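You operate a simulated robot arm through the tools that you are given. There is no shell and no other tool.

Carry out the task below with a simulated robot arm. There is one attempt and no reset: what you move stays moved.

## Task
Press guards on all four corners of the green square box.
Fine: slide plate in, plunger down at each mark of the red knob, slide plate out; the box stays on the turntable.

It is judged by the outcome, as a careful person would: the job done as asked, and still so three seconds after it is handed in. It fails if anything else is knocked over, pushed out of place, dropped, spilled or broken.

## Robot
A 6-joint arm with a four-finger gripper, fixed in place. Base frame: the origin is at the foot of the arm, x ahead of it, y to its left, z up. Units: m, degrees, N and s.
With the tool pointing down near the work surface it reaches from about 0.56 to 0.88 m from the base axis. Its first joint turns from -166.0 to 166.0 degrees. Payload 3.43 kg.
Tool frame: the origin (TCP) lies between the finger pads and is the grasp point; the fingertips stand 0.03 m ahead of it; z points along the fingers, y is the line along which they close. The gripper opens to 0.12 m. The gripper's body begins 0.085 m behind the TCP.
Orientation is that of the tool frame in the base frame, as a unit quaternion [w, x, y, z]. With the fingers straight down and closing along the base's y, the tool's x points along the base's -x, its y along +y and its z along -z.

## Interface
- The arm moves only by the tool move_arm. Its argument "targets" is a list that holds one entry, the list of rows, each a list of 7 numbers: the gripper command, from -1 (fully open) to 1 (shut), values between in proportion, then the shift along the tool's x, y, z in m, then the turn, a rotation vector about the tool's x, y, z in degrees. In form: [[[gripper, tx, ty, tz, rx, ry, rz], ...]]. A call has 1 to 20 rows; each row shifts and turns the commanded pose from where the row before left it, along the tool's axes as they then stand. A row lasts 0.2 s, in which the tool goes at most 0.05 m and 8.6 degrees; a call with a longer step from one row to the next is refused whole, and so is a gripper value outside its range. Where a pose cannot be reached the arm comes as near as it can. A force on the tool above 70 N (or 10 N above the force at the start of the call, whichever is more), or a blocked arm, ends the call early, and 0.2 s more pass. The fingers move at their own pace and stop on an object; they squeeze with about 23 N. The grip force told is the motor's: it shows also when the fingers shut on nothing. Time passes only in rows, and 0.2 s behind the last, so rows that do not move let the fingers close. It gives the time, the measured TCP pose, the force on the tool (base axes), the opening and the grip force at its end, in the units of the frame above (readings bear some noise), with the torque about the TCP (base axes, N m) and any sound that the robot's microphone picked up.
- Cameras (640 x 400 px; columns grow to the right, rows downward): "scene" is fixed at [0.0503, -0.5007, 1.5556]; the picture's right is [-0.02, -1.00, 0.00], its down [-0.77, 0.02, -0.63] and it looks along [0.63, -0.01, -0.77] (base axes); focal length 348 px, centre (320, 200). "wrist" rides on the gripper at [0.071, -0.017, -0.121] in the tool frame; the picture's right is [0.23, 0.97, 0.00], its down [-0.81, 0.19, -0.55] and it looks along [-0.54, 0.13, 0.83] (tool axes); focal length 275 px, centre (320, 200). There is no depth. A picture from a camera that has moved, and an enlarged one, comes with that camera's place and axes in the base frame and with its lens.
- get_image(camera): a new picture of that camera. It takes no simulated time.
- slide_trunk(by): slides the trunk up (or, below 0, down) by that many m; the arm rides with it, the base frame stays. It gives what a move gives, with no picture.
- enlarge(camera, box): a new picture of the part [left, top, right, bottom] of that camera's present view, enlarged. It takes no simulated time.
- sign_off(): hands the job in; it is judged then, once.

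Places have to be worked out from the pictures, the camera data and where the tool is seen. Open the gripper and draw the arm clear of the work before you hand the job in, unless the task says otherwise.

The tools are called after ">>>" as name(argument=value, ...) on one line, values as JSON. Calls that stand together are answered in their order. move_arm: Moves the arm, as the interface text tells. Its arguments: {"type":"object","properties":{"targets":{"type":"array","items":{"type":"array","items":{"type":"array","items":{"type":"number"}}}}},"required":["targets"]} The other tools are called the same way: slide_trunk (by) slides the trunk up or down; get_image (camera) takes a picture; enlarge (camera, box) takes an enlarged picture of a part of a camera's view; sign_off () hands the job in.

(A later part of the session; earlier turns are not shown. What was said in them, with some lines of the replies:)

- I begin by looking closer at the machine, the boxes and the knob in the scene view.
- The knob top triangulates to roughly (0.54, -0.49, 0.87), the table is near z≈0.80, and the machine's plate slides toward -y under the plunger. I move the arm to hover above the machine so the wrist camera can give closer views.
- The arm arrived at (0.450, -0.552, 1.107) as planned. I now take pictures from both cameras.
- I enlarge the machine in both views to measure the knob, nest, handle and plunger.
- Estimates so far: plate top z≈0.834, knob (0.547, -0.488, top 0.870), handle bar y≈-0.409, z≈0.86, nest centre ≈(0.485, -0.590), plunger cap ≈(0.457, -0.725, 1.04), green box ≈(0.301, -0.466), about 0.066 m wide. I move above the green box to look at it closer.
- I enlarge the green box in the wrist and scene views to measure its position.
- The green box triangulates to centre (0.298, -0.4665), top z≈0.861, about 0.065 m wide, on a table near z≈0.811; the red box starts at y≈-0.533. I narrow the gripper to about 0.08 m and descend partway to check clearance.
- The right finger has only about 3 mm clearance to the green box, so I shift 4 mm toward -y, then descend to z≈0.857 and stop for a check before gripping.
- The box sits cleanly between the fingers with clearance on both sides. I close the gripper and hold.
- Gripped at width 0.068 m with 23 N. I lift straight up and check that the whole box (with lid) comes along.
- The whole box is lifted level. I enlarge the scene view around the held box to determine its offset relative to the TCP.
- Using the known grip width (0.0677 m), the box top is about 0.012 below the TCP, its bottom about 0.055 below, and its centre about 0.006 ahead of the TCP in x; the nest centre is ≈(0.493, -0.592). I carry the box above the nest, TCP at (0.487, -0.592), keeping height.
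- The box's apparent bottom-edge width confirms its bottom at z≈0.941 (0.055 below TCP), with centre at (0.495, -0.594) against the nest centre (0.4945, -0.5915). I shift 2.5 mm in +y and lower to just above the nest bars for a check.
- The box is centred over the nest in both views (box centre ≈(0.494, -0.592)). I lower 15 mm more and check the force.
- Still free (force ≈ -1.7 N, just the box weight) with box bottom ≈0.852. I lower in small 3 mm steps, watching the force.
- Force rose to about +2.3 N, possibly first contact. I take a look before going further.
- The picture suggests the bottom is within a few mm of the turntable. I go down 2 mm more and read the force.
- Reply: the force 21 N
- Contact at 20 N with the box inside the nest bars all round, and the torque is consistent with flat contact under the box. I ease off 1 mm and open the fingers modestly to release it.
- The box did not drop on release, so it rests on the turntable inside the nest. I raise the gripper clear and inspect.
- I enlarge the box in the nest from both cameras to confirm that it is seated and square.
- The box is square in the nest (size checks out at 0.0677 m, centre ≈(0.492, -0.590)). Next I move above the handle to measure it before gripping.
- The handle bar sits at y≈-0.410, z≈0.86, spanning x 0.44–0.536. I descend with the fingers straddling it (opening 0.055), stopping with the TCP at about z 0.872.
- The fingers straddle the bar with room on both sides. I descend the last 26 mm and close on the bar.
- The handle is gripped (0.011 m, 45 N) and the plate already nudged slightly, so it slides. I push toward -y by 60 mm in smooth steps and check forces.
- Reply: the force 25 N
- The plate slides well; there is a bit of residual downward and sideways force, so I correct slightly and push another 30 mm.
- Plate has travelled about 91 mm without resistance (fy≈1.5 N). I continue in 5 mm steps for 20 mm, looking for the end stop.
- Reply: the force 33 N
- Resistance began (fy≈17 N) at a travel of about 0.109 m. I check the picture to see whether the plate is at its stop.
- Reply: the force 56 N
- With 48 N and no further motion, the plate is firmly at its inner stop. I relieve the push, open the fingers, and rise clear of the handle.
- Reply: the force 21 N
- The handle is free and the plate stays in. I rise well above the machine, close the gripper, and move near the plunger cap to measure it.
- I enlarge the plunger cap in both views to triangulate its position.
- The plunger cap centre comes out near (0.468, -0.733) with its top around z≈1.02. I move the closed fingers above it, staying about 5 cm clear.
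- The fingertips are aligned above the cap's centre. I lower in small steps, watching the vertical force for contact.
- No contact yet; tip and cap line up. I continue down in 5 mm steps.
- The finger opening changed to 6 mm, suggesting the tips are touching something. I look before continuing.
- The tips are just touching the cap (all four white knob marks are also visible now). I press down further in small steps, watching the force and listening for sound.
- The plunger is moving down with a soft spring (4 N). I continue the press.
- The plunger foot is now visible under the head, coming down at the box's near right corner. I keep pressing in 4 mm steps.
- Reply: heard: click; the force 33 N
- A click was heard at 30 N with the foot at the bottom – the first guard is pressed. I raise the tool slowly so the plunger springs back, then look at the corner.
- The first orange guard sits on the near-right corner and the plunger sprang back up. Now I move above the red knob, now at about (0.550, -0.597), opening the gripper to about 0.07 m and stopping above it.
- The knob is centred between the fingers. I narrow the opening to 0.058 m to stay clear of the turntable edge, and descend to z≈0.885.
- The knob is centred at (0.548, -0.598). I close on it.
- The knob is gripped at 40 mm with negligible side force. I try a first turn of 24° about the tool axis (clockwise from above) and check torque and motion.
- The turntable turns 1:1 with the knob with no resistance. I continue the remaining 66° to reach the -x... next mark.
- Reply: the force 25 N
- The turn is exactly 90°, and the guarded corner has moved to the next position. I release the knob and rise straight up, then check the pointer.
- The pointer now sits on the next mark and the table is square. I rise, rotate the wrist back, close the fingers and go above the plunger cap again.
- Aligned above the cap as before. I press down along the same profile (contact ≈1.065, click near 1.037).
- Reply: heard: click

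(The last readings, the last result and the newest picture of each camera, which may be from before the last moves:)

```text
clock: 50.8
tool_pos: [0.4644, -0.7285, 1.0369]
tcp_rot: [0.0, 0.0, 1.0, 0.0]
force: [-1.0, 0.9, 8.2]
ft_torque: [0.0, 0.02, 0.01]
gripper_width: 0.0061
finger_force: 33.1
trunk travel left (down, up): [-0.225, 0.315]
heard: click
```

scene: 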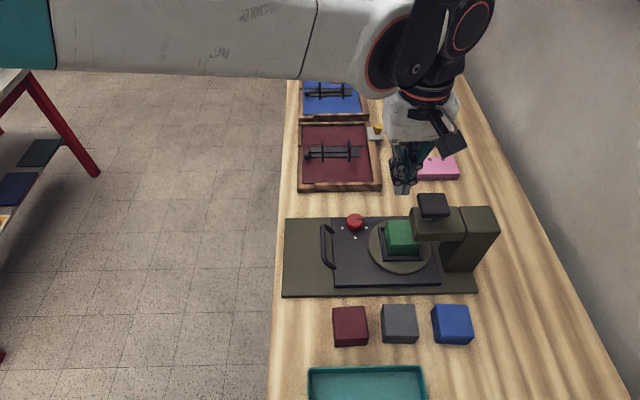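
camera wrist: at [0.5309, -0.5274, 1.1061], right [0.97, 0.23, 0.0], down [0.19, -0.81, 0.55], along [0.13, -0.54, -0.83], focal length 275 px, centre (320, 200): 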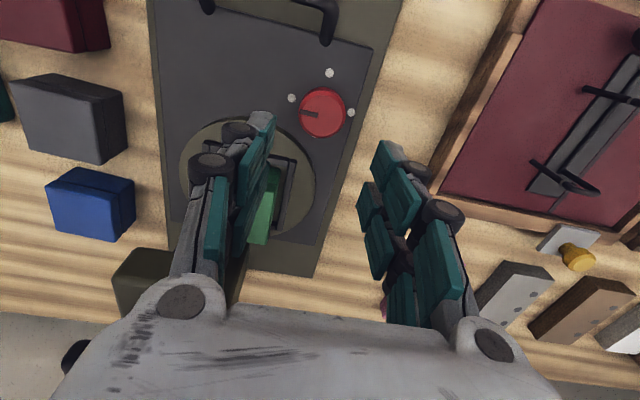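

A click was heard, though the force is only 8 N. I look and press slightly further to be sure it bottoms out as before.

>>> enlarge(camera="scene", box=[370, 170, 470, 270])

>>> move_arm(targets=[[[1, 0, 0, 0.002, 0, 0, 0], [1, 0, 0, 0, 0, 0, 0]]])

>>> enlarge(camera="scene", box=[370, 170, 470, 270])

```text
4.00 times, centred on (420, 220) of scene
camera zoom: at [0.0503, -0.5007, 1.5556], right [-0.02, -1.0, 0.0], down [-0.77, 0.02, -0.63], along [0.63, -0.01, -0.77], focal length 1392 px, centre (-80, 120)
```

zoom: 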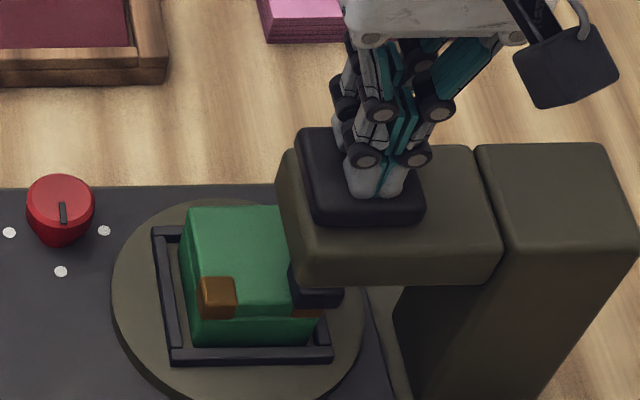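

```text
clock: 51.4
tool_pos: [0.4649, -0.7279, 1.0372]
tcp_rot: [0.001, 0.0, 1.0, -0.001]
force: [9.2, -14.4, 35.5]
ft_torque: [-0.37, -0.04, 0.06]
gripper_width: 0.0058
finger_force: 33.5
trunk travel left (down, up): [-0.225, 0.315]
```

```text
4.00 times, centred on (420, 220) of scene
camera zoom: at [0.0503, -0.5007, 1.5556], right [-0.02, -1.0, 0.0], down [-0.77, 0.02, -0.63], along [0.63, -0.01, -0.77], focal length 1392 px, centre (-80, 120)
```

zoom: 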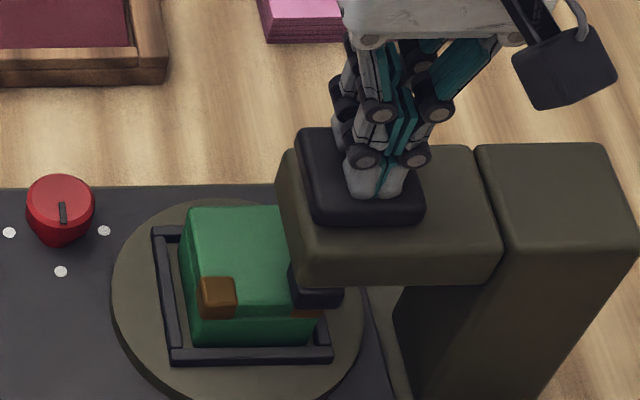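

The plunger bottomed out (35 N), so the second guard is pressed. I raise slowly, then move back above the knob with the gripper opened.

>>> move_arm(targets=[[[1, 0, 0, -0.005, 0, 0, 0], [1, 0, 0, -0.01, 0, 0, 0], [1, 0, 0, -0.015, 0, 0, 0], [1, 0, 0, -0.03, 0, 0, 0], [1, 0, 0, -0.04, 0, 0, 0], [1, -0.021, 0.0325, 0, 0, 0, 0], [1, -0.021, 0.0325, 0, 0, 0, 0], [0.033, -0.021, 0.0325, 0, 0, 0, 0], [0.033, -0.021, 0.0325, 0, 0, 0, 0], [0.033, 0, 0, 0.05, 0, 0, 0], [0.033, 0, 0, 0.05, 0, 0, 0], [0.033, 0, 0, 0.05, 0, 0, 0], [0.033, 0, 0, 0.04, 0, 0, 0], [0.033, 0, 0, 0, 0, 0, 0]]])

>>> enlarge(camera="wrist", box=[200, 60, 440, 260])

>>> enlarge(camera="scene", box=[310, 170, 480, 290])

```text
clock: 54.4
tool_pos: [0.5494, -0.599, 0.9451]
tcp_rot: [0.0, 0.0, 1.0, 0.0]
force: [0.5, 0.1, 0.0]
ft_torque: [0.04, -0.01, 0.01]
gripper_width: 0.0581
finger_force: 0.1
trunk travel left (down, up): [-0.225, 0.315]
```

```text
2.00 times, centred on (320, 160) of wrist
camera zoom: at [0.4777, -0.6151, 1.0645], right [-0.23, 0.97, 0.0], down [0.81, 0.19, 0.55], along [0.54, 0.13, -0.83], focal length 551 px, centre (320, 280)
```

zoom: 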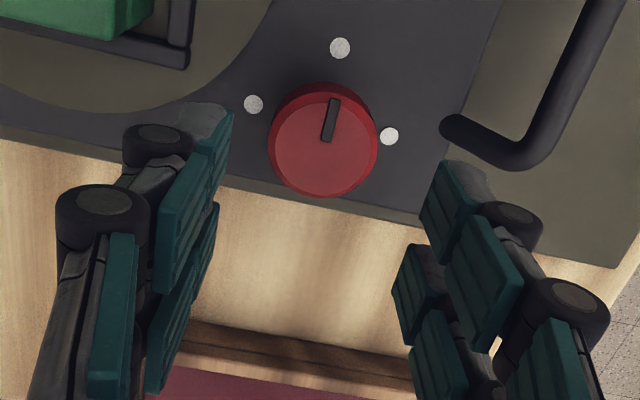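

```text
3.33 times, centred on (395, 230) of scene
camera zoom: at [0.0503, -0.5007, 1.5556], right [-0.02, -1.0, 0.0], down [-0.77, 0.02, -0.63], along [0.63, -0.01, -0.77], focal length 1160 px, centre (70, 100)
```

zoom: 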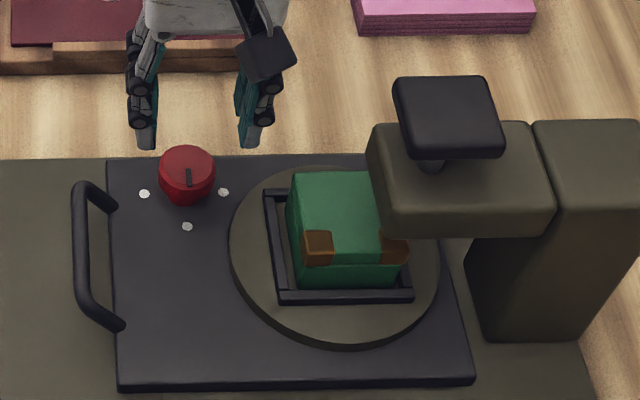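

Two guards are visible now. I descend over the knob, grip it, and check before turning.

>>> move_arm(targets=[[[0.033, 0.0005, 0.0015, 0.02, 0, 0, 0], [0.033, 0, 0, 0.02, 0, 0, 0], [0.033, 0, 0, 0.019, 0, 0, 0], [0.033, 0, 0, 0, 0, 0, 0], [1, 0, 0, 0, 0, 0, 0], [1, 0, 0, 0, 0, 0, 0], [1, 0, 0, 0, 0, 0, 0]]])

```text
clock: 56.0
tool_pos: [0.5473, -0.5964, 0.8878]
tcp_rot: [0.001, 0.0, 1.0, 0.001]
force: [0.5, -1.6, 4.1]
ft_torque: [-0.05, -0.22, 0.01]
gripper_width: 0.0402
finger_force: 45.0
trunk travel left (down, up): [-0.225, 0.315]
```

The knob is gripped cleanly at 40 mm. I turn it 90° clockwise to the next mark.

>>> move_arm(targets=[[[1, 0, 0, 0, 0, 0, 8.1818], [1, 0, 0, 0, 0, 0, 8.1818], [1, 0, 0, 0, 0, 0, 8.1818], [1, 0, 0, 0, 0, 0, 8.1818], [1, 0, 0, 0, 0, 0, 8.1818], [1, 0, 0, 0, 0, 0, 8.1818], [1, 0, 0, 0, 0, 0, 8.1818], [1, 0, 0, 0, 0, 0, 8.1818], [1, 0, 0, 0, 0, 0, 8.1818], [1, 0, 0, 0, 0, 0, 8.1818], [1, 0, 0, 0, 0, 0, 8.1818], [1, 0, 0, 0, 0, 0, 0]]])

>>> enlarge(camera="scene", box=[310, 170, 480, 290])

```text
clock: 58.6
tool_pos: [0.55, -0.5967, 0.8872]
tcp_rot: [0.001, 0.707, 0.707, -0.001]
force: [23.1, -1.3, 31.6]
ft_torque: [-0.31, -0.77, 0.05]
gripper_width: 0.0404
finger_force: 44.3
trunk travel left (down, up): [-0.225, 0.315]
```

```text
3.33 times, centred on (395, 230) of scene
camera zoom: at [0.0503, -0.5007, 1.5556], right [-0.02, -1.0, 0.0], down [-0.77, 0.02, -0.63], along [0.63, -0.01, -0.77], focal length 1160 px, centre (70, 100)
```

zoom: 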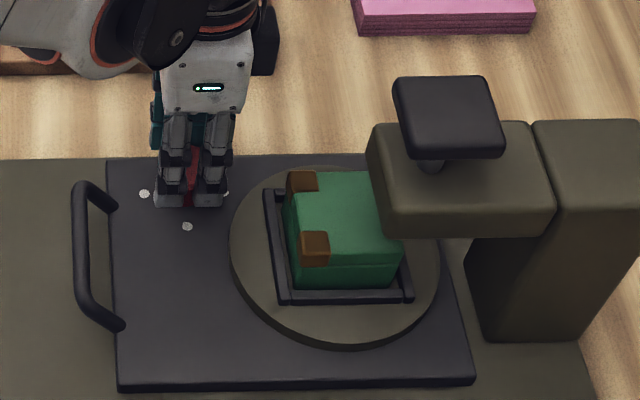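

Turned 90° with both guards now on the left side. I release the knob, rise, and check the pointer.

>>> move_arm(targets=[[[0.033, 0, 0, 0, 0, 0, 0], [0.033, 0, 0, 0, 0, 0, 0], [0.033, 0, 0, -0.02, 0, 0, 0], [0.033, 0, 0, -0.04, 0, 0, 0], [0.033, 0, 0, -0.04, 0, 0, 0], [0.033, 0, 0, 0, 0, 0, 0]]])

>>> enlarge(camera="scene", box=[310, 190, 440, 290])

>>> enlarge(camera="wrist", box=[150, 20, 410, 220])

```text
clock: 60.0
tool_pos: [0.5487, -0.598, 0.9856]
tcp_rot: [0.0, 0.707, 0.707, 0.0]
force: [0.1, 0.4, 0.8]
ft_torque: [-0.01, 0.01, 0.03]
gripper_width: 0.058
finger_force: 0.1
trunk travel left (down, up): [-0.225, 0.315]
```

```text
4.00 times, centred on (375, 240) of scene
camera zoom: at [0.0503, -0.5007, 1.5556], right [-0.02, -1.0, 0.0], down [-0.77, 0.02, -0.63], along [0.63, -0.01, -0.77], focal length 1392 px, centre (100, 40)
```

zoom: 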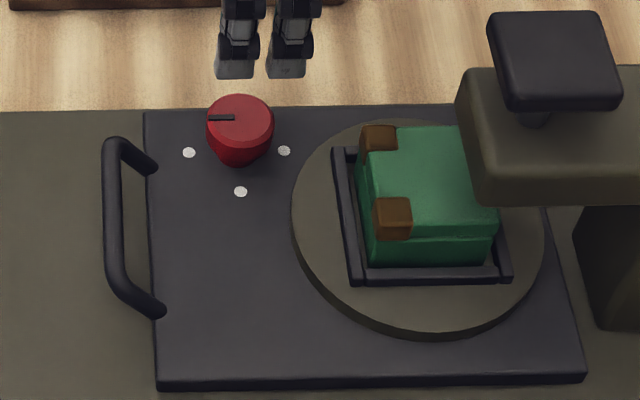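

```text
2.00 times, centred on (280, 120) of wrist
camera zoom: at [0.5314, -0.525, 1.1055], right [0.97, 0.23, 0.0], down [0.19, -0.81, 0.55], along [0.13, -0.54, -0.83], focal length 551 px, centre (400, 360)
```

zoom: 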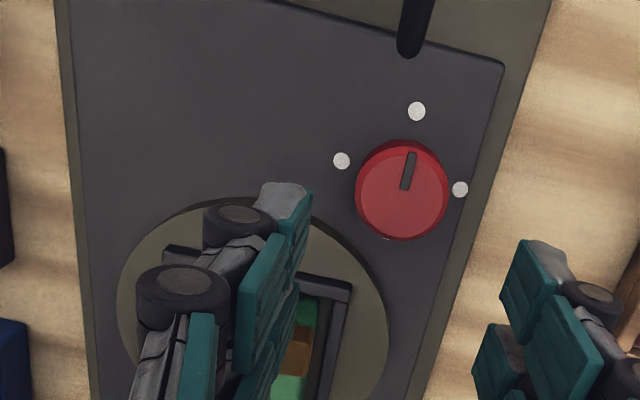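

The pointer is on the third mark (+y). I rise, unwind the wrist and go above the plunger cap again.

>>> move_arm(targets=[[[1, 0, 0, -0.05, 0, 0, 0], [1, 0, 0, -0.05, 0, 0, 0], [1, 0, 0, -0.03, 0, 0, -8.1818], [1, 0, 0, 0, 0, 0, -8.1818], [1, 0, 0, 0, 0, 0, -8.1818], [1, 0, 0, 0, 0, 0, -8.1818], [1, 0, 0, 0, 0, 0, -8.1818], [1, 0, 0, 0, 0, 0, -8.1818], [1, 0, 0, 0, 0, 0, -8.1818], [1, 0, 0, 0, 0, 0, -8.1818], [1, 0, 0, 0, 0, 0, -8.1818], [1, 0, 0, 0, 0, 0, -8.1818], [1, 0, 0, 0, 0, 0, -8.1818], [1, 0.0209, -0.0328, 0, 0, 0, 0], [1, 0.0209, -0.0328, 0, 0, 0, 0], [1, 0.0209, -0.0328, 0, 0, 0, 0], [1, 0.0209, -0.0328, 0, 0, 0, 0], [1, 0, 0, 0, 0, 0, 0]]])

>>> enlarge(camera="scene", box=[330, 140, 480, 280])

```text
clock: 63.8
tool_pos: [0.4674, -0.7285, 1.1165]
tcp_rot: [0.0, 0.001, 1.0, 0.0]
force: [-1.0, -0.3, 0.0]
ft_torque: [-0.03, 0.01, -0.03]
gripper_width: 0.0
finger_force: 23.1
trunk travel left (down, up): [-0.225, 0.315]
```

```text
2.86 times, centred on (405, 210) of scene
camera zoom: at [0.0503, -0.5007, 1.5556], right [-0.02, -1.0, 0.0], down [-0.77, 0.02, -0.63], along [0.63, -0.01, -0.77], focal length 994 px, centre (77, 171)
```

zoom: 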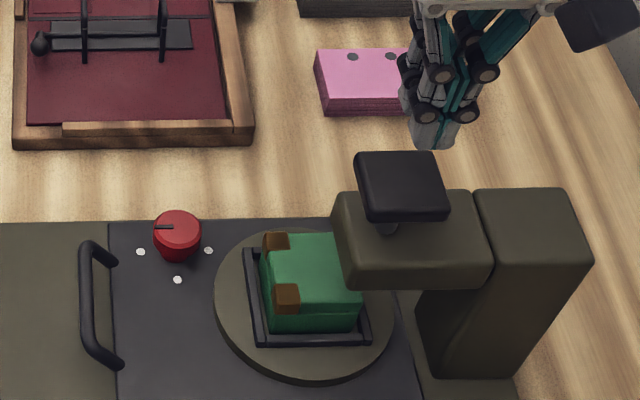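

Positioned over the cap again. I press down with the same profile, ending at the same depth as the earlier bottomed-out press.

>>> move_arm(targets=[[[1, 0, -0.0012, 0.025, 0, 0, 0], [1, 0, 0, 0.02, 0, 0, 0], [1, 0, 0, 0.004, 0, 0, 0], [1, 0, 0, 0.004, 0, 0, 0], [1, 0, 0, 0.004, 0, 0, 0], [1, 0, 0, 0.004, 0, 0, 0], [1, 0, 0, 0.004, 0, 0, 0], [1, 0, 0, 0.004, 0, 0, 0], [1, 0, 0, 0.004, 0, 0, 0], [1, 0, 0, 0.004, 0, 0, 0], [1, 0, 0, 0.0025, 0, 0, 0], [1, 0, 0, 0.0015, 0, 0, 0], [1, 0, 0, 0, 0, 0, 0]]])

>>> enlarge(camera="scene", box=[370, 170, 470, 270])

```text
clock: 66.6
tool_pos: [0.4647, -0.73, 1.0364]
tcp_rot: [0.001, 0.0, 1.0, -0.001]
force: [10.5, -14.8, 37.0]
ft_torque: [-0.39, -0.16, 0.02]
gripper_width: 0.0061
finger_force: 33.9
trunk travel left (down, up): [-0.225, 0.315]
heard: click
```

```text
4.00 times, centred on (420, 220) of scene
camera zoom: at [0.0503, -0.5007, 1.5556], right [-0.02, -1.0, 0.0], down [-0.77, 0.02, -0.63], along [0.63, -0.01, -0.77], focal length 1392 px, centre (-80, 120)
```

zoom: 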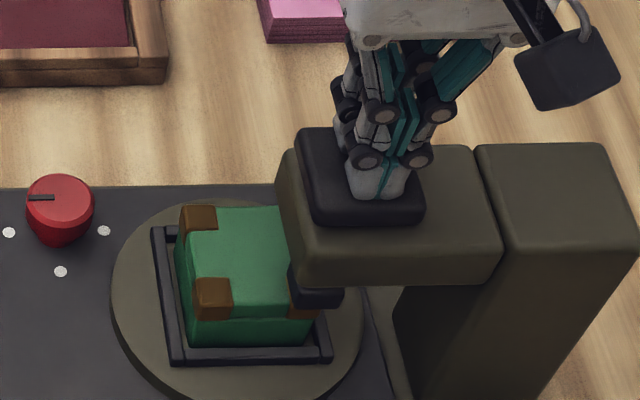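

The third click was heard and the plunger bottomed at 37 N. I raise slowly and return above the knob.

>>> move_arm(targets=[[[1, 0, 0, -0.005, 0, 0, 0], [1, 0, 0, -0.01, 0, 0, 0], [1, 0, 0, -0.015, 0, 0, 0], [1, 0, 0, -0.03, 0, 0, 0], [1, 0, 0, -0.04, 0, 0, 0], [1, -0.021, 0.0328, 0, 0, 0, 0], [1, -0.021, 0.0328, 0, 0, 0, 0], [0.033, -0.021, 0.0328, 0, 0, 0, 0], [0.033, -0.021, 0.0328, 0, 0, 0, 0], [0.033, 0, 0, 0.05, 0, 0, 0], [0.033, 0, 0, 0.05, 0, 0, 0], [0.033, 0, 0, 0.05, 0, 0, 0], [0.033, 0, 0, 0.04, 0, 0, 0], [0.033, 0, 0, 0, 0, 0, 0]]])

>>> enlarge(camera="wrist", box=[200, 60, 440, 260])

>>> enlarge(camera="scene", box=[310, 170, 480, 290])

```text
clock: 69.6
tool_pos: [0.5477, -0.5988, 0.9442]
tcp_rot: [0.0, 0.0, 1.0, 0.0]
force: [0.2, -0.2, 0.2]
ft_torque: [0.02, 0.01, 0.0]
gripper_width: 0.0579
finger_force: 0.0
trunk travel left (down, up): [-0.225, 0.315]
```

```text
2.00 times, centred on (320, 160) of wrist
camera zoom: at [0.476, -0.6144, 1.0632], right [-0.23, 0.97, 0.0], down [0.81, 0.19, 0.55], along [0.54, 0.13, -0.83], focal length 551 px, centre (320, 280)
```

zoom: 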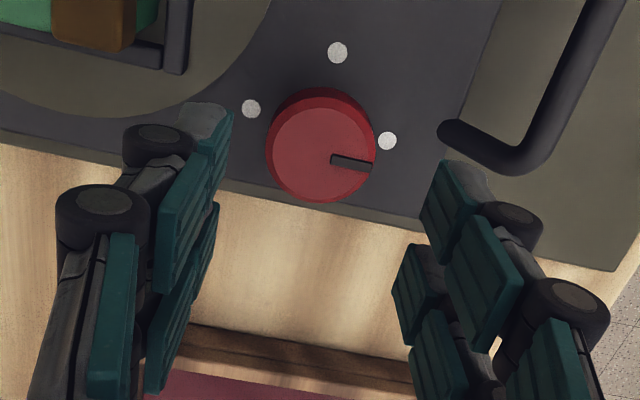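

```text
3.33 times, centred on (395, 230) of scene
camera zoom: at [0.0503, -0.5007, 1.5556], right [-0.02, -1.0, 0.0], down [-0.77, 0.02, -0.63], along [0.63, -0.01, -0.77], focal length 1160 px, centre (70, 100)
```

zoom: 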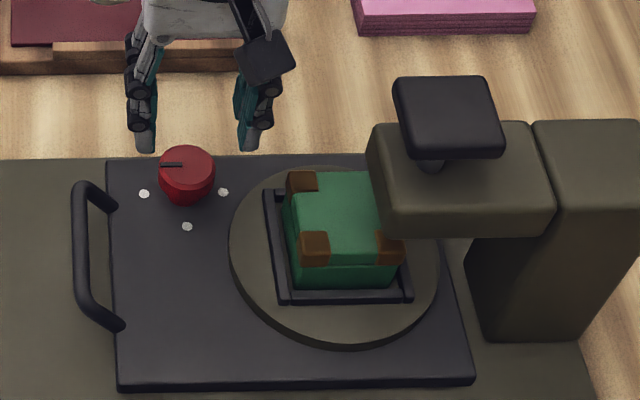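

Three guards are in place. I descend over the knob and grip it for the last turn.

>>> move_arm(targets=[[[0.033, -0.0008, 0.0015, 0.02, 0, 0, 0], [0.033, 0, 0, 0.02, 0, 0, 0], [0.033, 0, 0, 0.018, 0, 0, 0], [0.033, 0, 0, 0, 0, 0, 0], [1, 0, 0, 0, 0, 0, 0], [1, 0, 0, 0, 0, 0, 0], [1, 0, 0, 0, 0, 0, 0]]])

```text
clock: 71.2
tool_pos: [0.5503, -0.5973, 0.8853]
tcp_rot: [0.0, 0.001, 1.0, -0.001]
force: [-0.8, -0.1, 0.9]
ft_torque: [-0.04, 0.08, 0.02]
gripper_width: 0.0401
finger_force: 44.7
trunk travel left (down, up): [-0.225, 0.315]
```

The knob is gripped with no side load. I turn it another 90° to the fourth mark.

>>> move_arm(targets=[[[1, 0, 0, 0, 0, 0, 8.1818], [1, 0, 0, 0, 0, 0, 8.1818], [1, 0, 0, 0, 0, 0, 8.1818], [1, 0, 0, 0, 0, 0, 8.1818], [1, 0, 0, 0, 0, 0, 8.1818], [1, 0, 0, 0, 0, 0, 8.1818], [1, 0, 0, 0, 0, 0, 8.1818], [1, 0, 0, 0, 0, 0, 8.1818], [1, 0, 0, 0, 0, 0, 8.1818], [1, 0, 0, 0, 0, 0, 8.1818], [1, 0, 0, 0, 0, 0, 8.1818], [1, 0, 0, 0, 0, 0, 0]]])

>>> enlarge(camera="scene", box=[310, 170, 480, 290])

```text
clock: 73.8
tool_pos: [0.5493, -0.5964, 0.8872]
tcp_rot: [0.001, 0.708, 0.707, 0.0]
force: [-5.1, 1.5, -1.8]
ft_torque: [0.04, 0.22, 0.54]
gripper_width: 0.0397
finger_force: 45.1
trunk travel left (down, up): [-0.225, 0.315]
```

```text
3.33 times, centred on (395, 230) of scene
camera zoom: at [0.0503, -0.5007, 1.5556], right [-0.02, -1.0, 0.0], down [-0.77, 0.02, -0.63], along [0.63, -0.01, -0.77], focal length 1160 px, centre (70, 100)
```

zoom: 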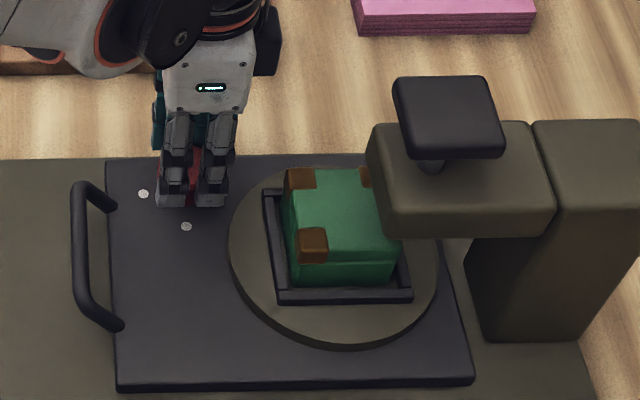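

The fourth position is reached (with a slight end-stop torque). I release, rise, and verify the pointer.

>>> move_arm(targets=[[[0.033, 0, 0, 0, 0, 0, 0], [0.033, 0, 0, 0, 0, 0, 0], [0.033, 0, 0, -0.02, 0, 0, 0], [0.033, 0, 0, -0.04, 0, 0, 0], [0.033, 0, 0, -0.04, 0, 0, 0], [0.033, 0, 0, 0, 0, 0, 0]]])

>>> enlarge(camera="scene", box=[310, 190, 440, 290])

>>> enlarge(camera="wrist", box=[150, 20, 410, 220])

```text
clock: 75.2
tool_pos: [0.548, -0.5985, 0.9855]
tcp_rot: [0.0, 0.707, 0.707, 0.001]
force: [0.8, 0.0, 0.7]
ft_torque: [-0.01, 0.03, 0.02]
gripper_width: 0.058
finger_force: 0.0
trunk travel left (down, up): [-0.225, 0.315]
```

```text
4.00 times, centred on (375, 240) of scene
camera zoom: at [0.0503, -0.5007, 1.5556], right [-0.02, -1.0, 0.0], down [-0.77, 0.02, -0.63], along [0.63, -0.01, -0.77], focal length 1392 px, centre (100, 40)
```

zoom: 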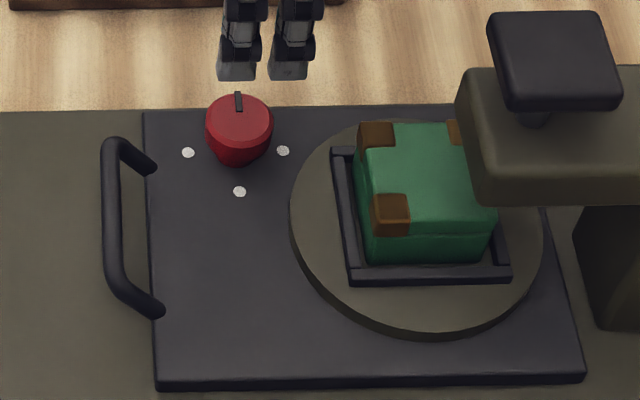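

```text
2.00 times, centred on (280, 120) of wrist
camera zoom: at [0.5303, -0.5259, 1.1052], right [0.97, 0.23, 0.0], down [0.19, -0.81, 0.55], along [0.13, -0.54, -0.83], focal length 551 px, centre (400, 360)
```

zoom: 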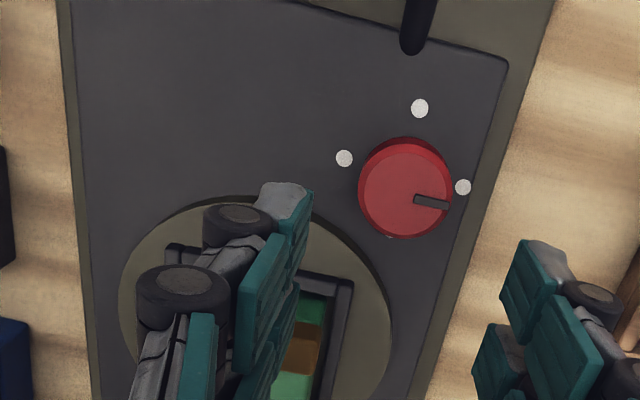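

The pointer is at the fourth mark. The plate seems to have crept outward by about 1 mm, so before the last press I'll nudge it back against its stop: first unwind the wrist and position closed fingers on the outer side of the handle.

>>> move_arm(targets=[[[1, 0, 0, -0.04, 0, 0, 0], [1, 0, 0, 0, 0, 0, -8.1818], [1, 0, 0, 0, 0, 0, -8.1818], [1, 0, 0, 0, 0, 0, -8.1818], [1, 0, 0, 0, 0, 0, -8.1818], [1, 0, 0, 0, 0, 0, -8.1818], [1, 0, 0, 0, 0, 0, -8.1818], [1, 0, 0, 0, 0, 0, -8.1818], [1, 0, 0, 0, 0, 0, -8.1818], [1, 0, 0, 0, 0, 0, -8.1818], [1, 0, 0, 0, 0, 0, -8.1818], [1, 0, 0, 0, 0, 0, -8.1818], [1, 0.015, 0.0305, 0, 0, 0, 0], [1, 0.015, 0.0305, 0, 0, 0, 0], [1, 0.015, 0.0305, 0, 0, 0, 0], [1, 0.015, 0.0305, 0, 0, 0, 0], [1, 0, 0, 0, 0, 0, 0]]])

>>> enlarge(camera="scene", box=[280, 160, 480, 300])

>>> get_image(camera="wrist")

```text
clock: 78.8
tool_pos: [0.4903, -0.4746, 1.027]
tcp_rot: [0.001, 0.001, 1.0, 0.0]
force: [-0.5, 0.4, -0.5]
ft_torque: [0.04, -0.04, 0.01]
gripper_width: 0.0003
finger_force: 23.2
trunk travel left (down, up): [-0.225, 0.315]
```

```text
2.86 times, centred on (380, 230) of scene
camera zoom: at [0.0503, -0.5007, 1.5556], right [-0.02, -1.0, 0.0], down [-0.77, 0.02, -0.63], along [0.63, -0.01, -0.77], focal length 994 px, centre (149, 114)
```

zoom: 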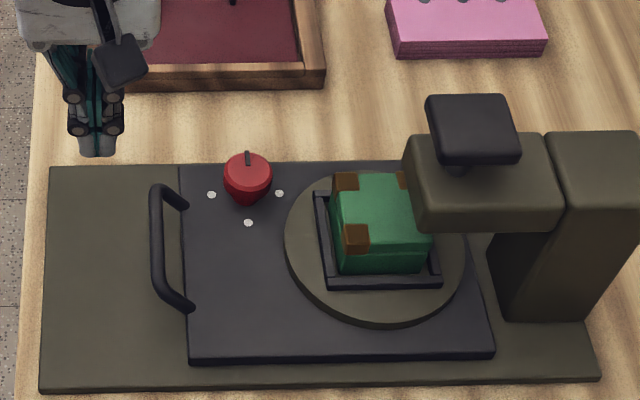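

```text
taken
camera wrist: at [0.4179, -0.49, 1.1453], right [-0.23, 0.97, 0.0], down [0.81, 0.19, 0.55], along [0.54, 0.13, -0.83], focal length 275 px, centre (320, 200)
```

wrist: 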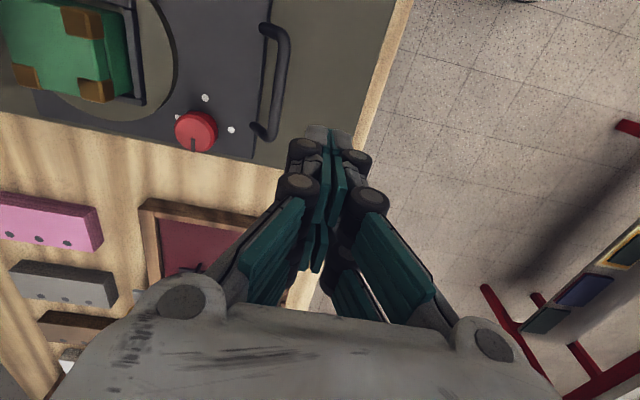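

The closed fingers are outside the handle. I descend beside it and gently push toward -y until contact.

>>> move_arm(targets=[[[1, 0, 0, 0.045, 0, 0, 0], [1, 0, 0, 0.045, 0, 0, 0], [1, 0, 0, 0.045, 0, 0, 0], [1, 0, 0, 0.011, 0, 0, 0], [1, 0, -0.01, 0, 0, 0, 0], [1, 0, -0.008, 0, 0, 0, 0], [1, 0, 0, 0, 0, 0, 0]]])

>>> enlarge(camera="wrist", box=[220, 20, 440, 220])

```text
clock: 80.4
tool_pos: [0.491, -0.4935, 0.8802]
tcp_rot: [0.0, -0.001, 1.0, 0.0]
force: [-0.5, 0.4, 0.7]
ft_torque: [-0.01, -0.01, -0.03]
gripper_width: 0.0
finger_force: 22.6
trunk travel left (down, up): [-0.225, 0.315]
```

```text
2.00 times, centred on (330, 120) of wrist
camera zoom: at [0.4187, -0.5092, 0.9994], right [-0.23, 0.97, 0.0], down [0.81, 0.19, 0.55], along [0.54, 0.13, -0.83], focal length 551 px, centre (300, 360)
```

zoom: 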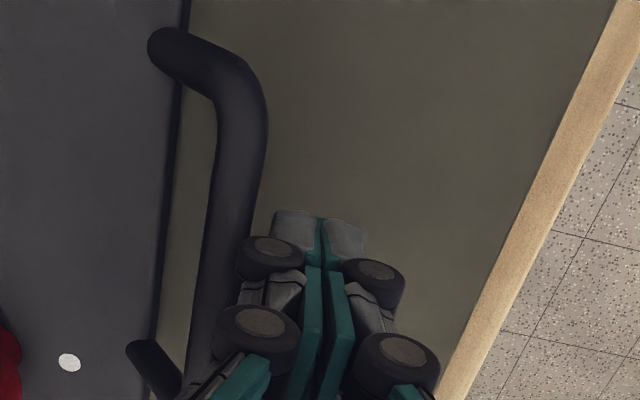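

The finger is almost touching the bar. I push in 2–3 mm steps while watching the y force.

>>> move_arm(targets=[[[1, 0, -0.003, 0, 0, 0, 0], [1, 0, -0.003, 0, 0, 0, 0], [1, 0, -0.002, 0, 0, 0, 0], [1, 0, 0, 0, 0, 0, 0]]])

```text
clock: 81.4
tool_pos: [0.4899, -0.5011, 0.8806]
tcp_rot: [0.0, 0.0, 1.0, 0.0]
force: [0.4, 5.6, -1.4]
ft_torque: [0.11, 0.04, 0.11]
gripper_width: 0.0003
finger_force: 23.3
trunk travel left (down, up): [-0.225, 0.315]
```

Contact was made (fy≈5.6 N). I push a few millimetres more to seat the plate against its stop.

>>> move_arm(targets=[[[1, 0, -0.002, 0, 0, 0, 0], [1, 0, -0.001, 0, 0, 0, 0], [1, 0, 0, 0, 0, 0, 0]]])

```text
clock: 82.2
tool_pos: [0.491, -0.5014, 0.8802]
tcp_rot: [-0.002, -0.001, 1.0, 0.001]
force: [-8.6, 32.2, -11.8]
ft_torque: [0.76, 0.27, 0.22]
gripper_width: 0.0001
finger_force: 22.7
trunk travel left (down, up): [-0.225, 0.315]
```

At 32 N the plate is firmly at its stop. I back off the handle, rise, and go over the plunger cap.

>>> move_arm(targets=[[[1, 0, 0.01, 0, 0, 0, 0], [1, 0, 0.01, 0, 0, 0, 0], [1, 0, 0, -0.048, 0, 0, 0], [1, 0, 0, -0.048, 0, 0, 0], [1, 0, 0, -0.048, 0, 0, 0], [1, 0, 0, -0.048, 0, 0, 0], [1, 0, 0, -0.048, 0, 0, 0], [1, 0.0042, -0.041, 0, 0, 0, 0], [1, 0.0042, -0.041, 0, 0, 0, 0], [1, 0.0042, -0.041, 0, 0, 0, 0], [1, 0.0042, -0.041, 0, 0, 0, 0], [1, 0.0042, -0.041, 0, 0, 0, 0], [1, 0.0042, -0.041, 0, 0, 0, 0], [1, 0, 0, 0, 0, 0, 0]]])

>>> enlarge(camera="scene", box=[330, 140, 480, 280])

```text
clock: 85.2
tool_pos: [0.4667, -0.7291, 1.1202]
tcp_rot: [0.0, 0.0, 1.0, 0.0]
force: [-0.2, -0.8, 0.0]
ft_torque: [0.01, -0.01, 0.0]
gripper_width: 0.0
finger_force: 23.3
trunk travel left (down, up): [-0.225, 0.315]
```

```text
2.86 times, centred on (405, 210) of scene
camera zoom: at [0.0503, -0.5007, 1.5556], right [-0.02, -1.0, 0.0], down [-0.77, 0.02, -0.63], along [0.63, -0.01, -0.77], focal length 994 px, centre (77, 171)
```

zoom: 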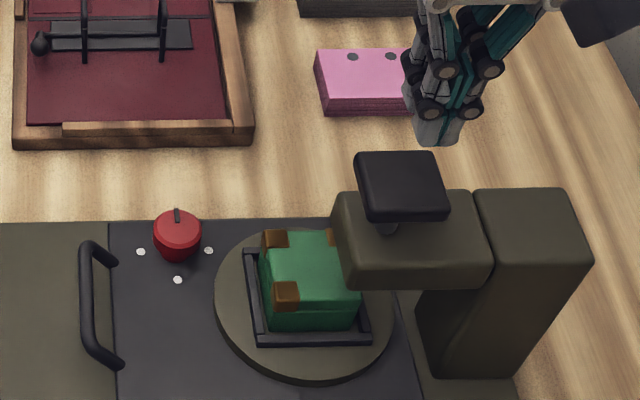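

Positioned over the cap with the plate in. I do the fourth press with the same profile.

>>> move_arm(targets=[[[1, 0.001, -0.0008, 0.025, 0, 0, 0], [1, 0, 0, 0.024, 0, 0, 0], [1, 0, 0, 0.004, 0, 0, 0], [1, 0, 0, 0.004, 0, 0, 0], [1, 0, 0, 0.004, 0, 0, 0], [1, 0, 0, 0.004, 0, 0, 0], [1, 0, 0, 0.004, 0, 0, 0], [1, 0, 0, 0.004, 0, 0, 0], [1, 0, 0, 0.004, 0, 0, 0], [1, 0, 0, 0.004, 0, 0, 0], [1, 0, 0, 0.0025, 0, 0, 0], [1, 0, 0, 0.0015, 0, 0, 0], [1, 0, 0, 0, 0, 0, 0]]])

>>> enlarge(camera="scene", box=[370, 170, 470, 270])

```text
clock: 88.0
tool_pos: [0.4631, -0.7309, 1.0372]
tcp_rot: [0.001, 0.0, 1.0, 0.001]
force: [5.7, -4.9, 12.4]
ft_torque: [-0.12, -0.11, 0.01]
gripper_width: 0.0062
finger_force: 33.0
trunk travel left (down, up): [-0.225, 0.315]
heard: click
```

```text
4.00 times, centred on (420, 220) of scene
camera zoom: at [0.0503, -0.5007, 1.5556], right [-0.02, -1.0, 0.0], down [-0.77, 0.02, -0.63], along [0.63, -0.01, -0.77], focal length 1392 px, centre (-80, 120)
```

zoom: 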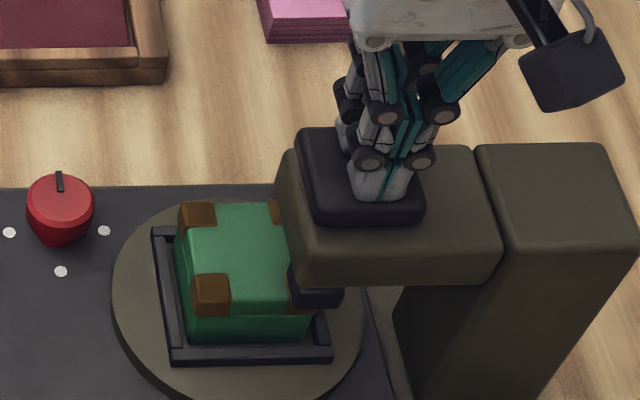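

The fourth click came. I press 1.5 mm more to be sure it bottomed as in the others, then raise slowly and check the corners.

>>> move_arm(targets=[[[1, 0, 0, 0.0015, 0, 0, 0], [1, 0, 0, 0, 0, 0, 0]]])

>>> move_arm(targets=[[[1, 0, 0, -0.005, 0, 0, 0], [1, 0, 0, -0.01, 0, 0, 0], [1, 0, 0, -0.015, 0, 0, 0], [1, 0, 0, -0.03, 0, 0, 0], [1, 0, 0, -0.04, 0, 0, 0], [1, 0, 0.04, 0, 0, 0, 0], [1, 0, 0.04, 0, 0, 0, 0], [1, 0, 0.04, 0, 0, 0, 0], [1, 0, 0, 0, 0, 0, 0]]])

>>> enlarge(camera="scene", box=[310, 180, 480, 300])

>>> get_image(camera="wrist")

```text
clock: 88.6
tool_pos: [0.4635, -0.7293, 1.0376]
tcp_rot: [0.001, 0.0, 1.0, 0.0]
force: [10.9, -7.9, 34.1]
ft_torque: [-0.24, -0.2, 0.02]
gripper_width: 0.006
finger_force: 33.8
trunk travel left (down, up): [-0.225, 0.315]
```

```text
clock: 90.6
tool_pos: [0.4649, -0.6116, 1.1339]
tcp_rot: [0.0, 0.001, 1.0, 0.0]
force: [-0.1, -1.3, 0.0]
ft_torque: [-0.03, 0.02, -0.01]
gripper_width: 0.0002
finger_force: 33.6
trunk travel left (down, up): [-0.225, 0.315]
```

```text
3.33 times, centred on (395, 240) of scene
camera zoom: at [0.0503, -0.5007, 1.5556], right [-0.02, -1.0, 0.0], down [-0.77, 0.02, -0.63], along [0.63, -0.01, -0.77], focal length 1160 px, centre (70, 67)
```

zoom: 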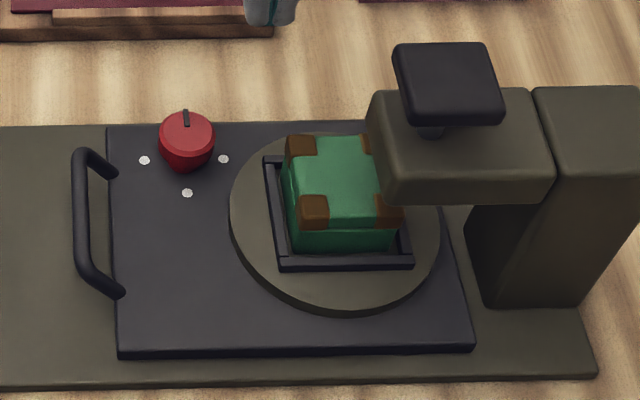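

```text
taken
camera wrist: at [0.3918, -0.6273, 1.2535], right [-0.23, 0.97, 0.0], down [0.81, 0.19, 0.55], along [0.54, 0.13, -0.83], focal length 275 px, centre (320, 200)
```

wrist: 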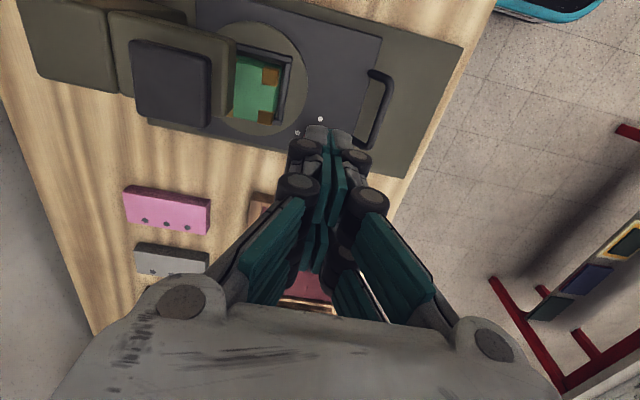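

All four corners now carry guards. I move above the handle to pull the plate out.

>>> move_arm(targets=[[[0.1, -0.0084, 0.031, 0, 0, 0, 0], [0.1, -0.0084, 0.031, 0, 0, 0, 0], [0.1, -0.0084, 0.031, 0, 0, 0, 0], [0.1, 0, 0, 0.045, 0, 0, 0], [0.1, 0, 0, 0.045, 0, 0, 0], [0.1, 0, 0, 0.045, 0, 0, 0], [0.1, 0, 0, 0.045, 0, 0, 0], [0.1, 0, 0, 0.034, 0, 0, 0], [0.1, 0, 0, 0, 0, 0, 0]]])

>>> enlarge(camera="wrist", box=[200, 20, 440, 260])

>>> enlarge(camera="scene", box=[280, 180, 420, 290])

```text
clock: 92.6
tool_pos: [0.489, -0.5196, 0.9204]
tcp_rot: [0.0, 0.0, 1.0, 0.0]
force: [0.2, 0.6, 0.6]
ft_torque: [0.01, 0.0, 0.0]
gripper_width: 0.0541
finger_force: 0.0
trunk travel left (down, up): [-0.225, 0.315]
```

```text
1.67 times, centred on (320, 140) of wrist
camera zoom: at [0.4169, -0.5352, 1.0406], right [-0.23, 0.97, 0.0], down [0.81, 0.19, 0.55], along [0.54, 0.13, -0.83], focal length 459 px, centre (320, 300)
```

zoom: 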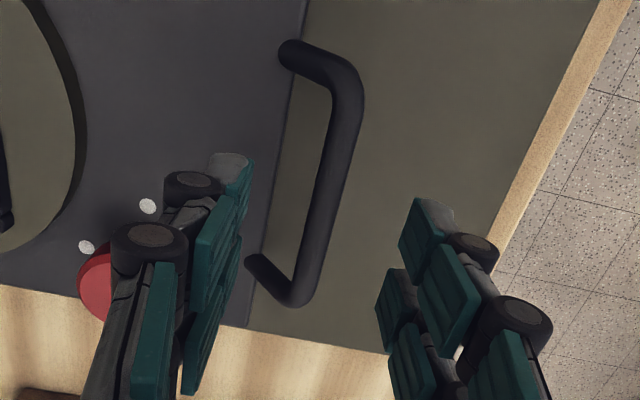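

```text
3.64 times, centred on (350, 235) of scene
camera zoom: at [0.0503, -0.5007, 1.5556], right [-0.02, -1.0, 0.0], down [-0.77, 0.02, -0.63], along [0.63, -0.01, -0.77], focal length 1265 px, centre (211, 73)
```

zoom: 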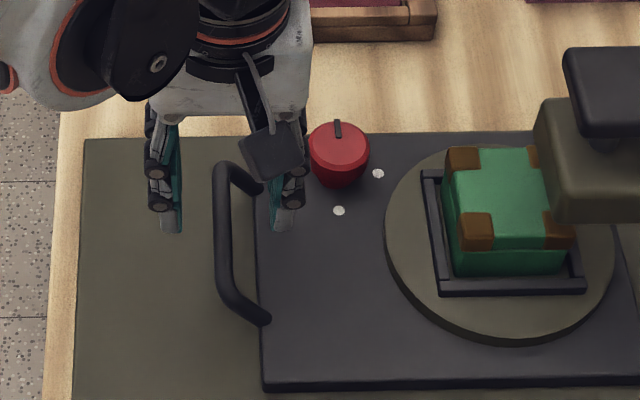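

The fingers straddle the handle as before. I descend to z≈0.875 and close on the bar.

>>> move_arm(targets=[[[0.1, 0, 0, 0.02, 0, 0, 0], [0.1, 0, 0, 0.015, 0, 0, 0], [0.1, 0, 0, 0.01, 0, 0, 0], [0.1, 0, 0, 0, 0, 0, 0], [1, 0, 0, 0, 0, 0, 0], [1, 0, 0, 0, 0, 0, 0], [1, 0, 0, 0, 0, 0, 0], [1, 0, 0, 0, 0, 0, 0]]])

```text
clock: 94.4
tool_pos: [0.4892, -0.5188, 0.8744]
tcp_rot: [0.0, 0.0, 1.0, 0.001]
force: [-1.9, 2.7, -4.2]
ft_torque: [0.01, -0.03, 1.23]
gripper_width: 0.0111
finger_force: 44.4
trunk travel left (down, up): [-0.225, 0.315]
```

The handle is gripped. I pull the plate out smoothly by about 100 mm.

>>> move_arm(targets=[[[1, 0, 0.005, 0, 0, 0, 0], [1, 0, 0.01, 0, 0, 0, 0], [1, 0, 0.012, 0, 0, 0, 0], [1, 0, 0.012, 0, 0, 0, 0], [1, 0, 0.012, 0, 0, 0, 0], [1, 0, 0.012, 0, 0, 0, 0], [1, 0, 0.012, 0, 0, 0, 0], [1, 0, 0.012, 0, 0, 0, 0], [1, 0, 0.008, 0, 0, 0, 0], [1, 0, 0.005, 0, 0, 0, 0], [1, 0, 0, 0, 0, 0, 0]]])

>>> enlarge(camera="scene", box=[260, 180, 480, 310])

```text
clock: 96.8
tool_pos: [0.4894, -0.4188, 0.875]
tcp_rot: [0.0, 0.0, 1.0, 0.001]
force: [5.7, -2.8, 1.6]
ft_torque: [-0.01, -0.64, 1.19]
gripper_width: 0.0114
finger_force: 45.0
trunk travel left (down, up): [-0.225, 0.315]
```

```text
2.91 times, centred on (370, 245) of scene
camera zoom: at [0.0503, -0.5007, 1.5556], right [-0.02, -1.0, 0.0], down [-0.77, 0.02, -0.63], along [0.63, -0.01, -0.77], focal length 1012 px, centre (174, 69)
```

zoom: 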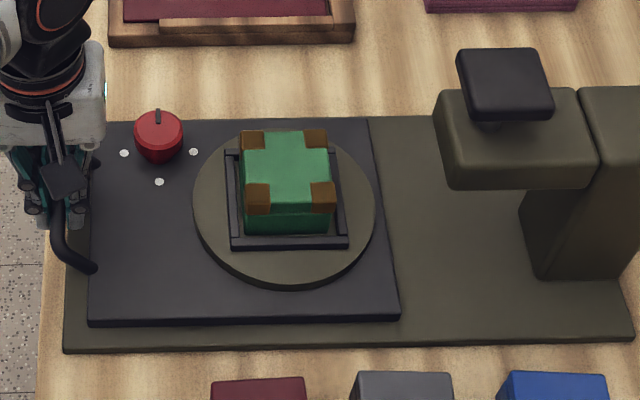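

About 10 mm remain to the original out position. I pull gently in small steps until the outer stop.

>>> move_arm(targets=[[[1, 0, 0.004, 0, 0, 0, 0], [1, 0, 0.003, 0, 0, 0, 0], [1, 0, 0.002, 0, 0, 0, 0], [1, 0, 0, 0, 0, 0, 0]]])

```text
clock: 97.8
tool_pos: [0.4887, -0.4074, 0.8739]
tcp_rot: [0.0, 0.0, 1.0, 0.0]
force: [8.7, -2.7, 5.4]
ft_torque: [-0.05, -0.03, 1.2]
gripper_width: 0.011
finger_force: 45.0
trunk travel left (down, up): [-0.225, 0.315]
```

No stop felt yet. I pull 2 mm more and check.

>>> move_arm(targets=[[[1, 0, 0.002, 0, 0, 0, 0], [1, 0, 0, 0, 0, 0, 0]]])

>>> enlarge(camera="scene", box=[260, 200, 400, 300])

```text
clock: 98.4
tool_pos: [0.4894, -0.4075, 0.8743]
tcp_rot: [0.0, 0.001, 1.0, -0.001]
force: [9.4, -9.3, 6.5]
ft_torque: [-0.19, 0.0, 1.25]
gripper_width: 0.0112
finger_force: 45.1
trunk travel left (down, up): [-0.225, 0.315]
```

```text
4.00 times, centred on (330, 250) of scene
camera zoom: at [0.0503, -0.5007, 1.5556], right [-0.02, -1.0, 0.0], down [-0.77, 0.02, -0.63], along [0.63, -0.01, -0.77], focal length 1392 px, centre (280, 0)
```

zoom: 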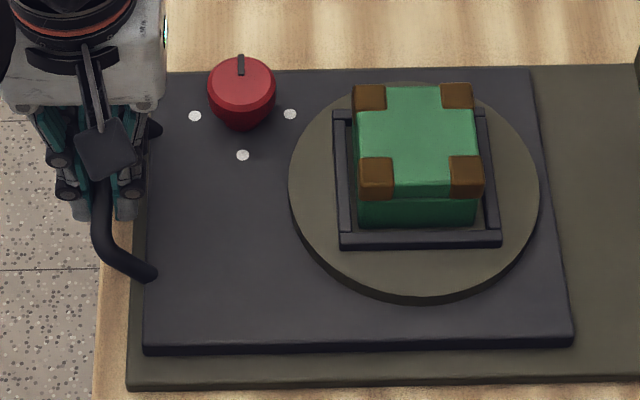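

The marks match their original pixel positions exactly, so the plate is fully out at its stop. I ease off, open the gripper and rise straight up.

>>> move_arm(targets=[[[1, 0, -0.001, 0, 0, 0, 0], [0.1, 0, 0, 0, 0, 0, 0], [0.1, 0, 0, 0, 0, 0, 0], [0.1, 0, 0, 0, 0, 0, 0], [0.1, 0, 0, -0.02, 0, 0, 0], [0.1, 0, 0, -0.045, 0, 0, 0], [0.1, 0, 0, -0.045, 0, 0, 0], [0.1, 0, 0, -0.045, 0, 0, 0], [0.1, 0, 0, -0.045, 0, 0, 0], [0.1, 0, 0, -0.045, 0, 0, 0], [-1, 0.03, 0.03, -0.02, 0, 0, 0], [-1, 0.03, 0.03, -0.02, 0, 0, 0], [-1, 0.03, 0.03, -0.02, 0, 0, 0], [-1, 0.03, 0.01, -0.02, 0, 0, 0], [-1, 0, 0, 0, 0, 0, 0]]])

>>> get_image(camera="scene")

>>> enlarge(camera="scene", box=[260, 190, 420, 300])

>>> get_image(camera="wrist")

```text
clock: 101.6
tool_pos: [0.3709, -0.3078, 1.2022]
tcp_rot: [0.0, 0.0, 1.0, 0.0]
force: [-0.3, 0.2, 0.2]
ft_torque: [-0.02, 0.0, -0.01]
gripper_width: 0.12
finger_force: 0.1
trunk travel left (down, up): [-0.225, 0.315]
```

```text
taken
```

scene: 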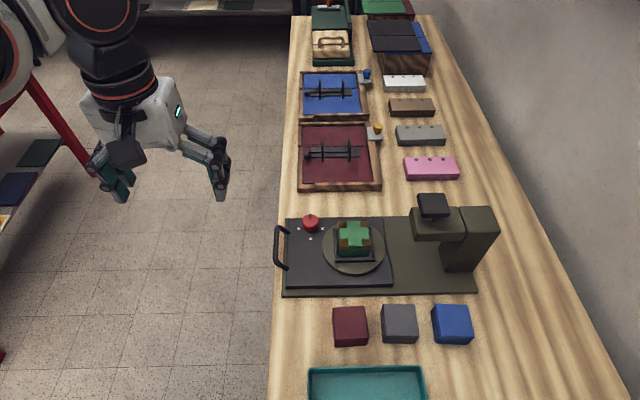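

```text
3.64 times, centred on (340, 245) of scene
camera zoom: at [0.0503, -0.5007, 1.5556], right [-0.02, -1.0, 0.0], down [-0.77, 0.02, -0.63], along [0.63, -0.01, -0.77], focal length 1265 px, centre (247, 36)
```

zoom: 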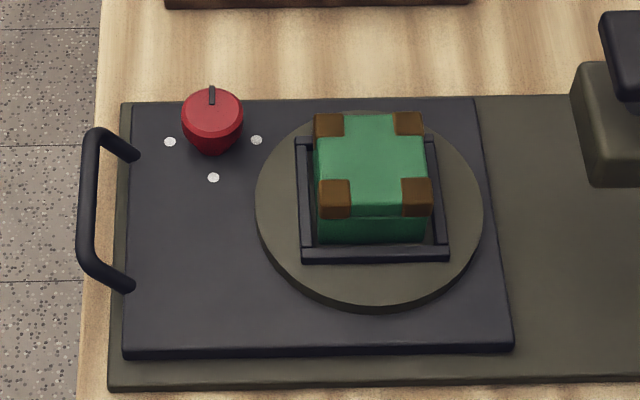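

```text
taken
camera wrist: at [0.2984, -0.3238, 1.3207], right [-0.23, 0.97, 0.0], down [0.81, 0.19, 0.55], along [0.54, 0.13, -0.83], focal length 275 px, centre (320, 200)
```

wrist: 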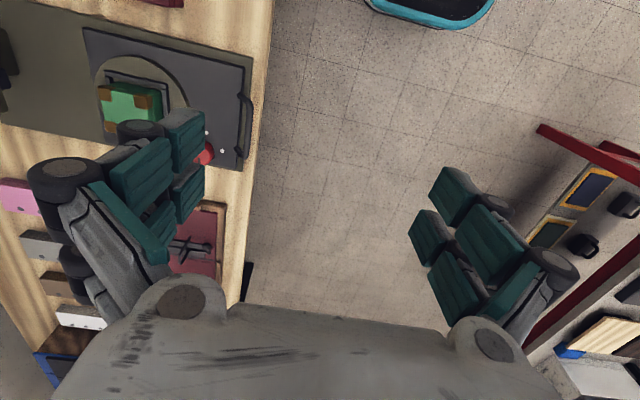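

All four corners carry guards, the plate is fully out with the green box on the turntable, the other objects are undisturbed, and the arm is clear with the gripper open. I hand the job in.

>>> sign_off()

```text
The job is handed in.
```

The green box now has a guard on all four corners. It is sitting in the nest on the turntable, with the plate slid fully out.

- **Presses:** I pressed the plunger once at each of the four knob marks. Each press clicked and bottomed out, and the final pictures show an orange guard on every corner.
- **Plate:** The plate crept out about 1 mm before the last press, so I pushed it back against its inner stop first.
- **Knob:** It is left on the last of the four marks, since the task didn't ask to turn it back.
- **Surroundings:** Nothing else was moved or knocked in the final views. The gripper is open and the arm is clear of the work.
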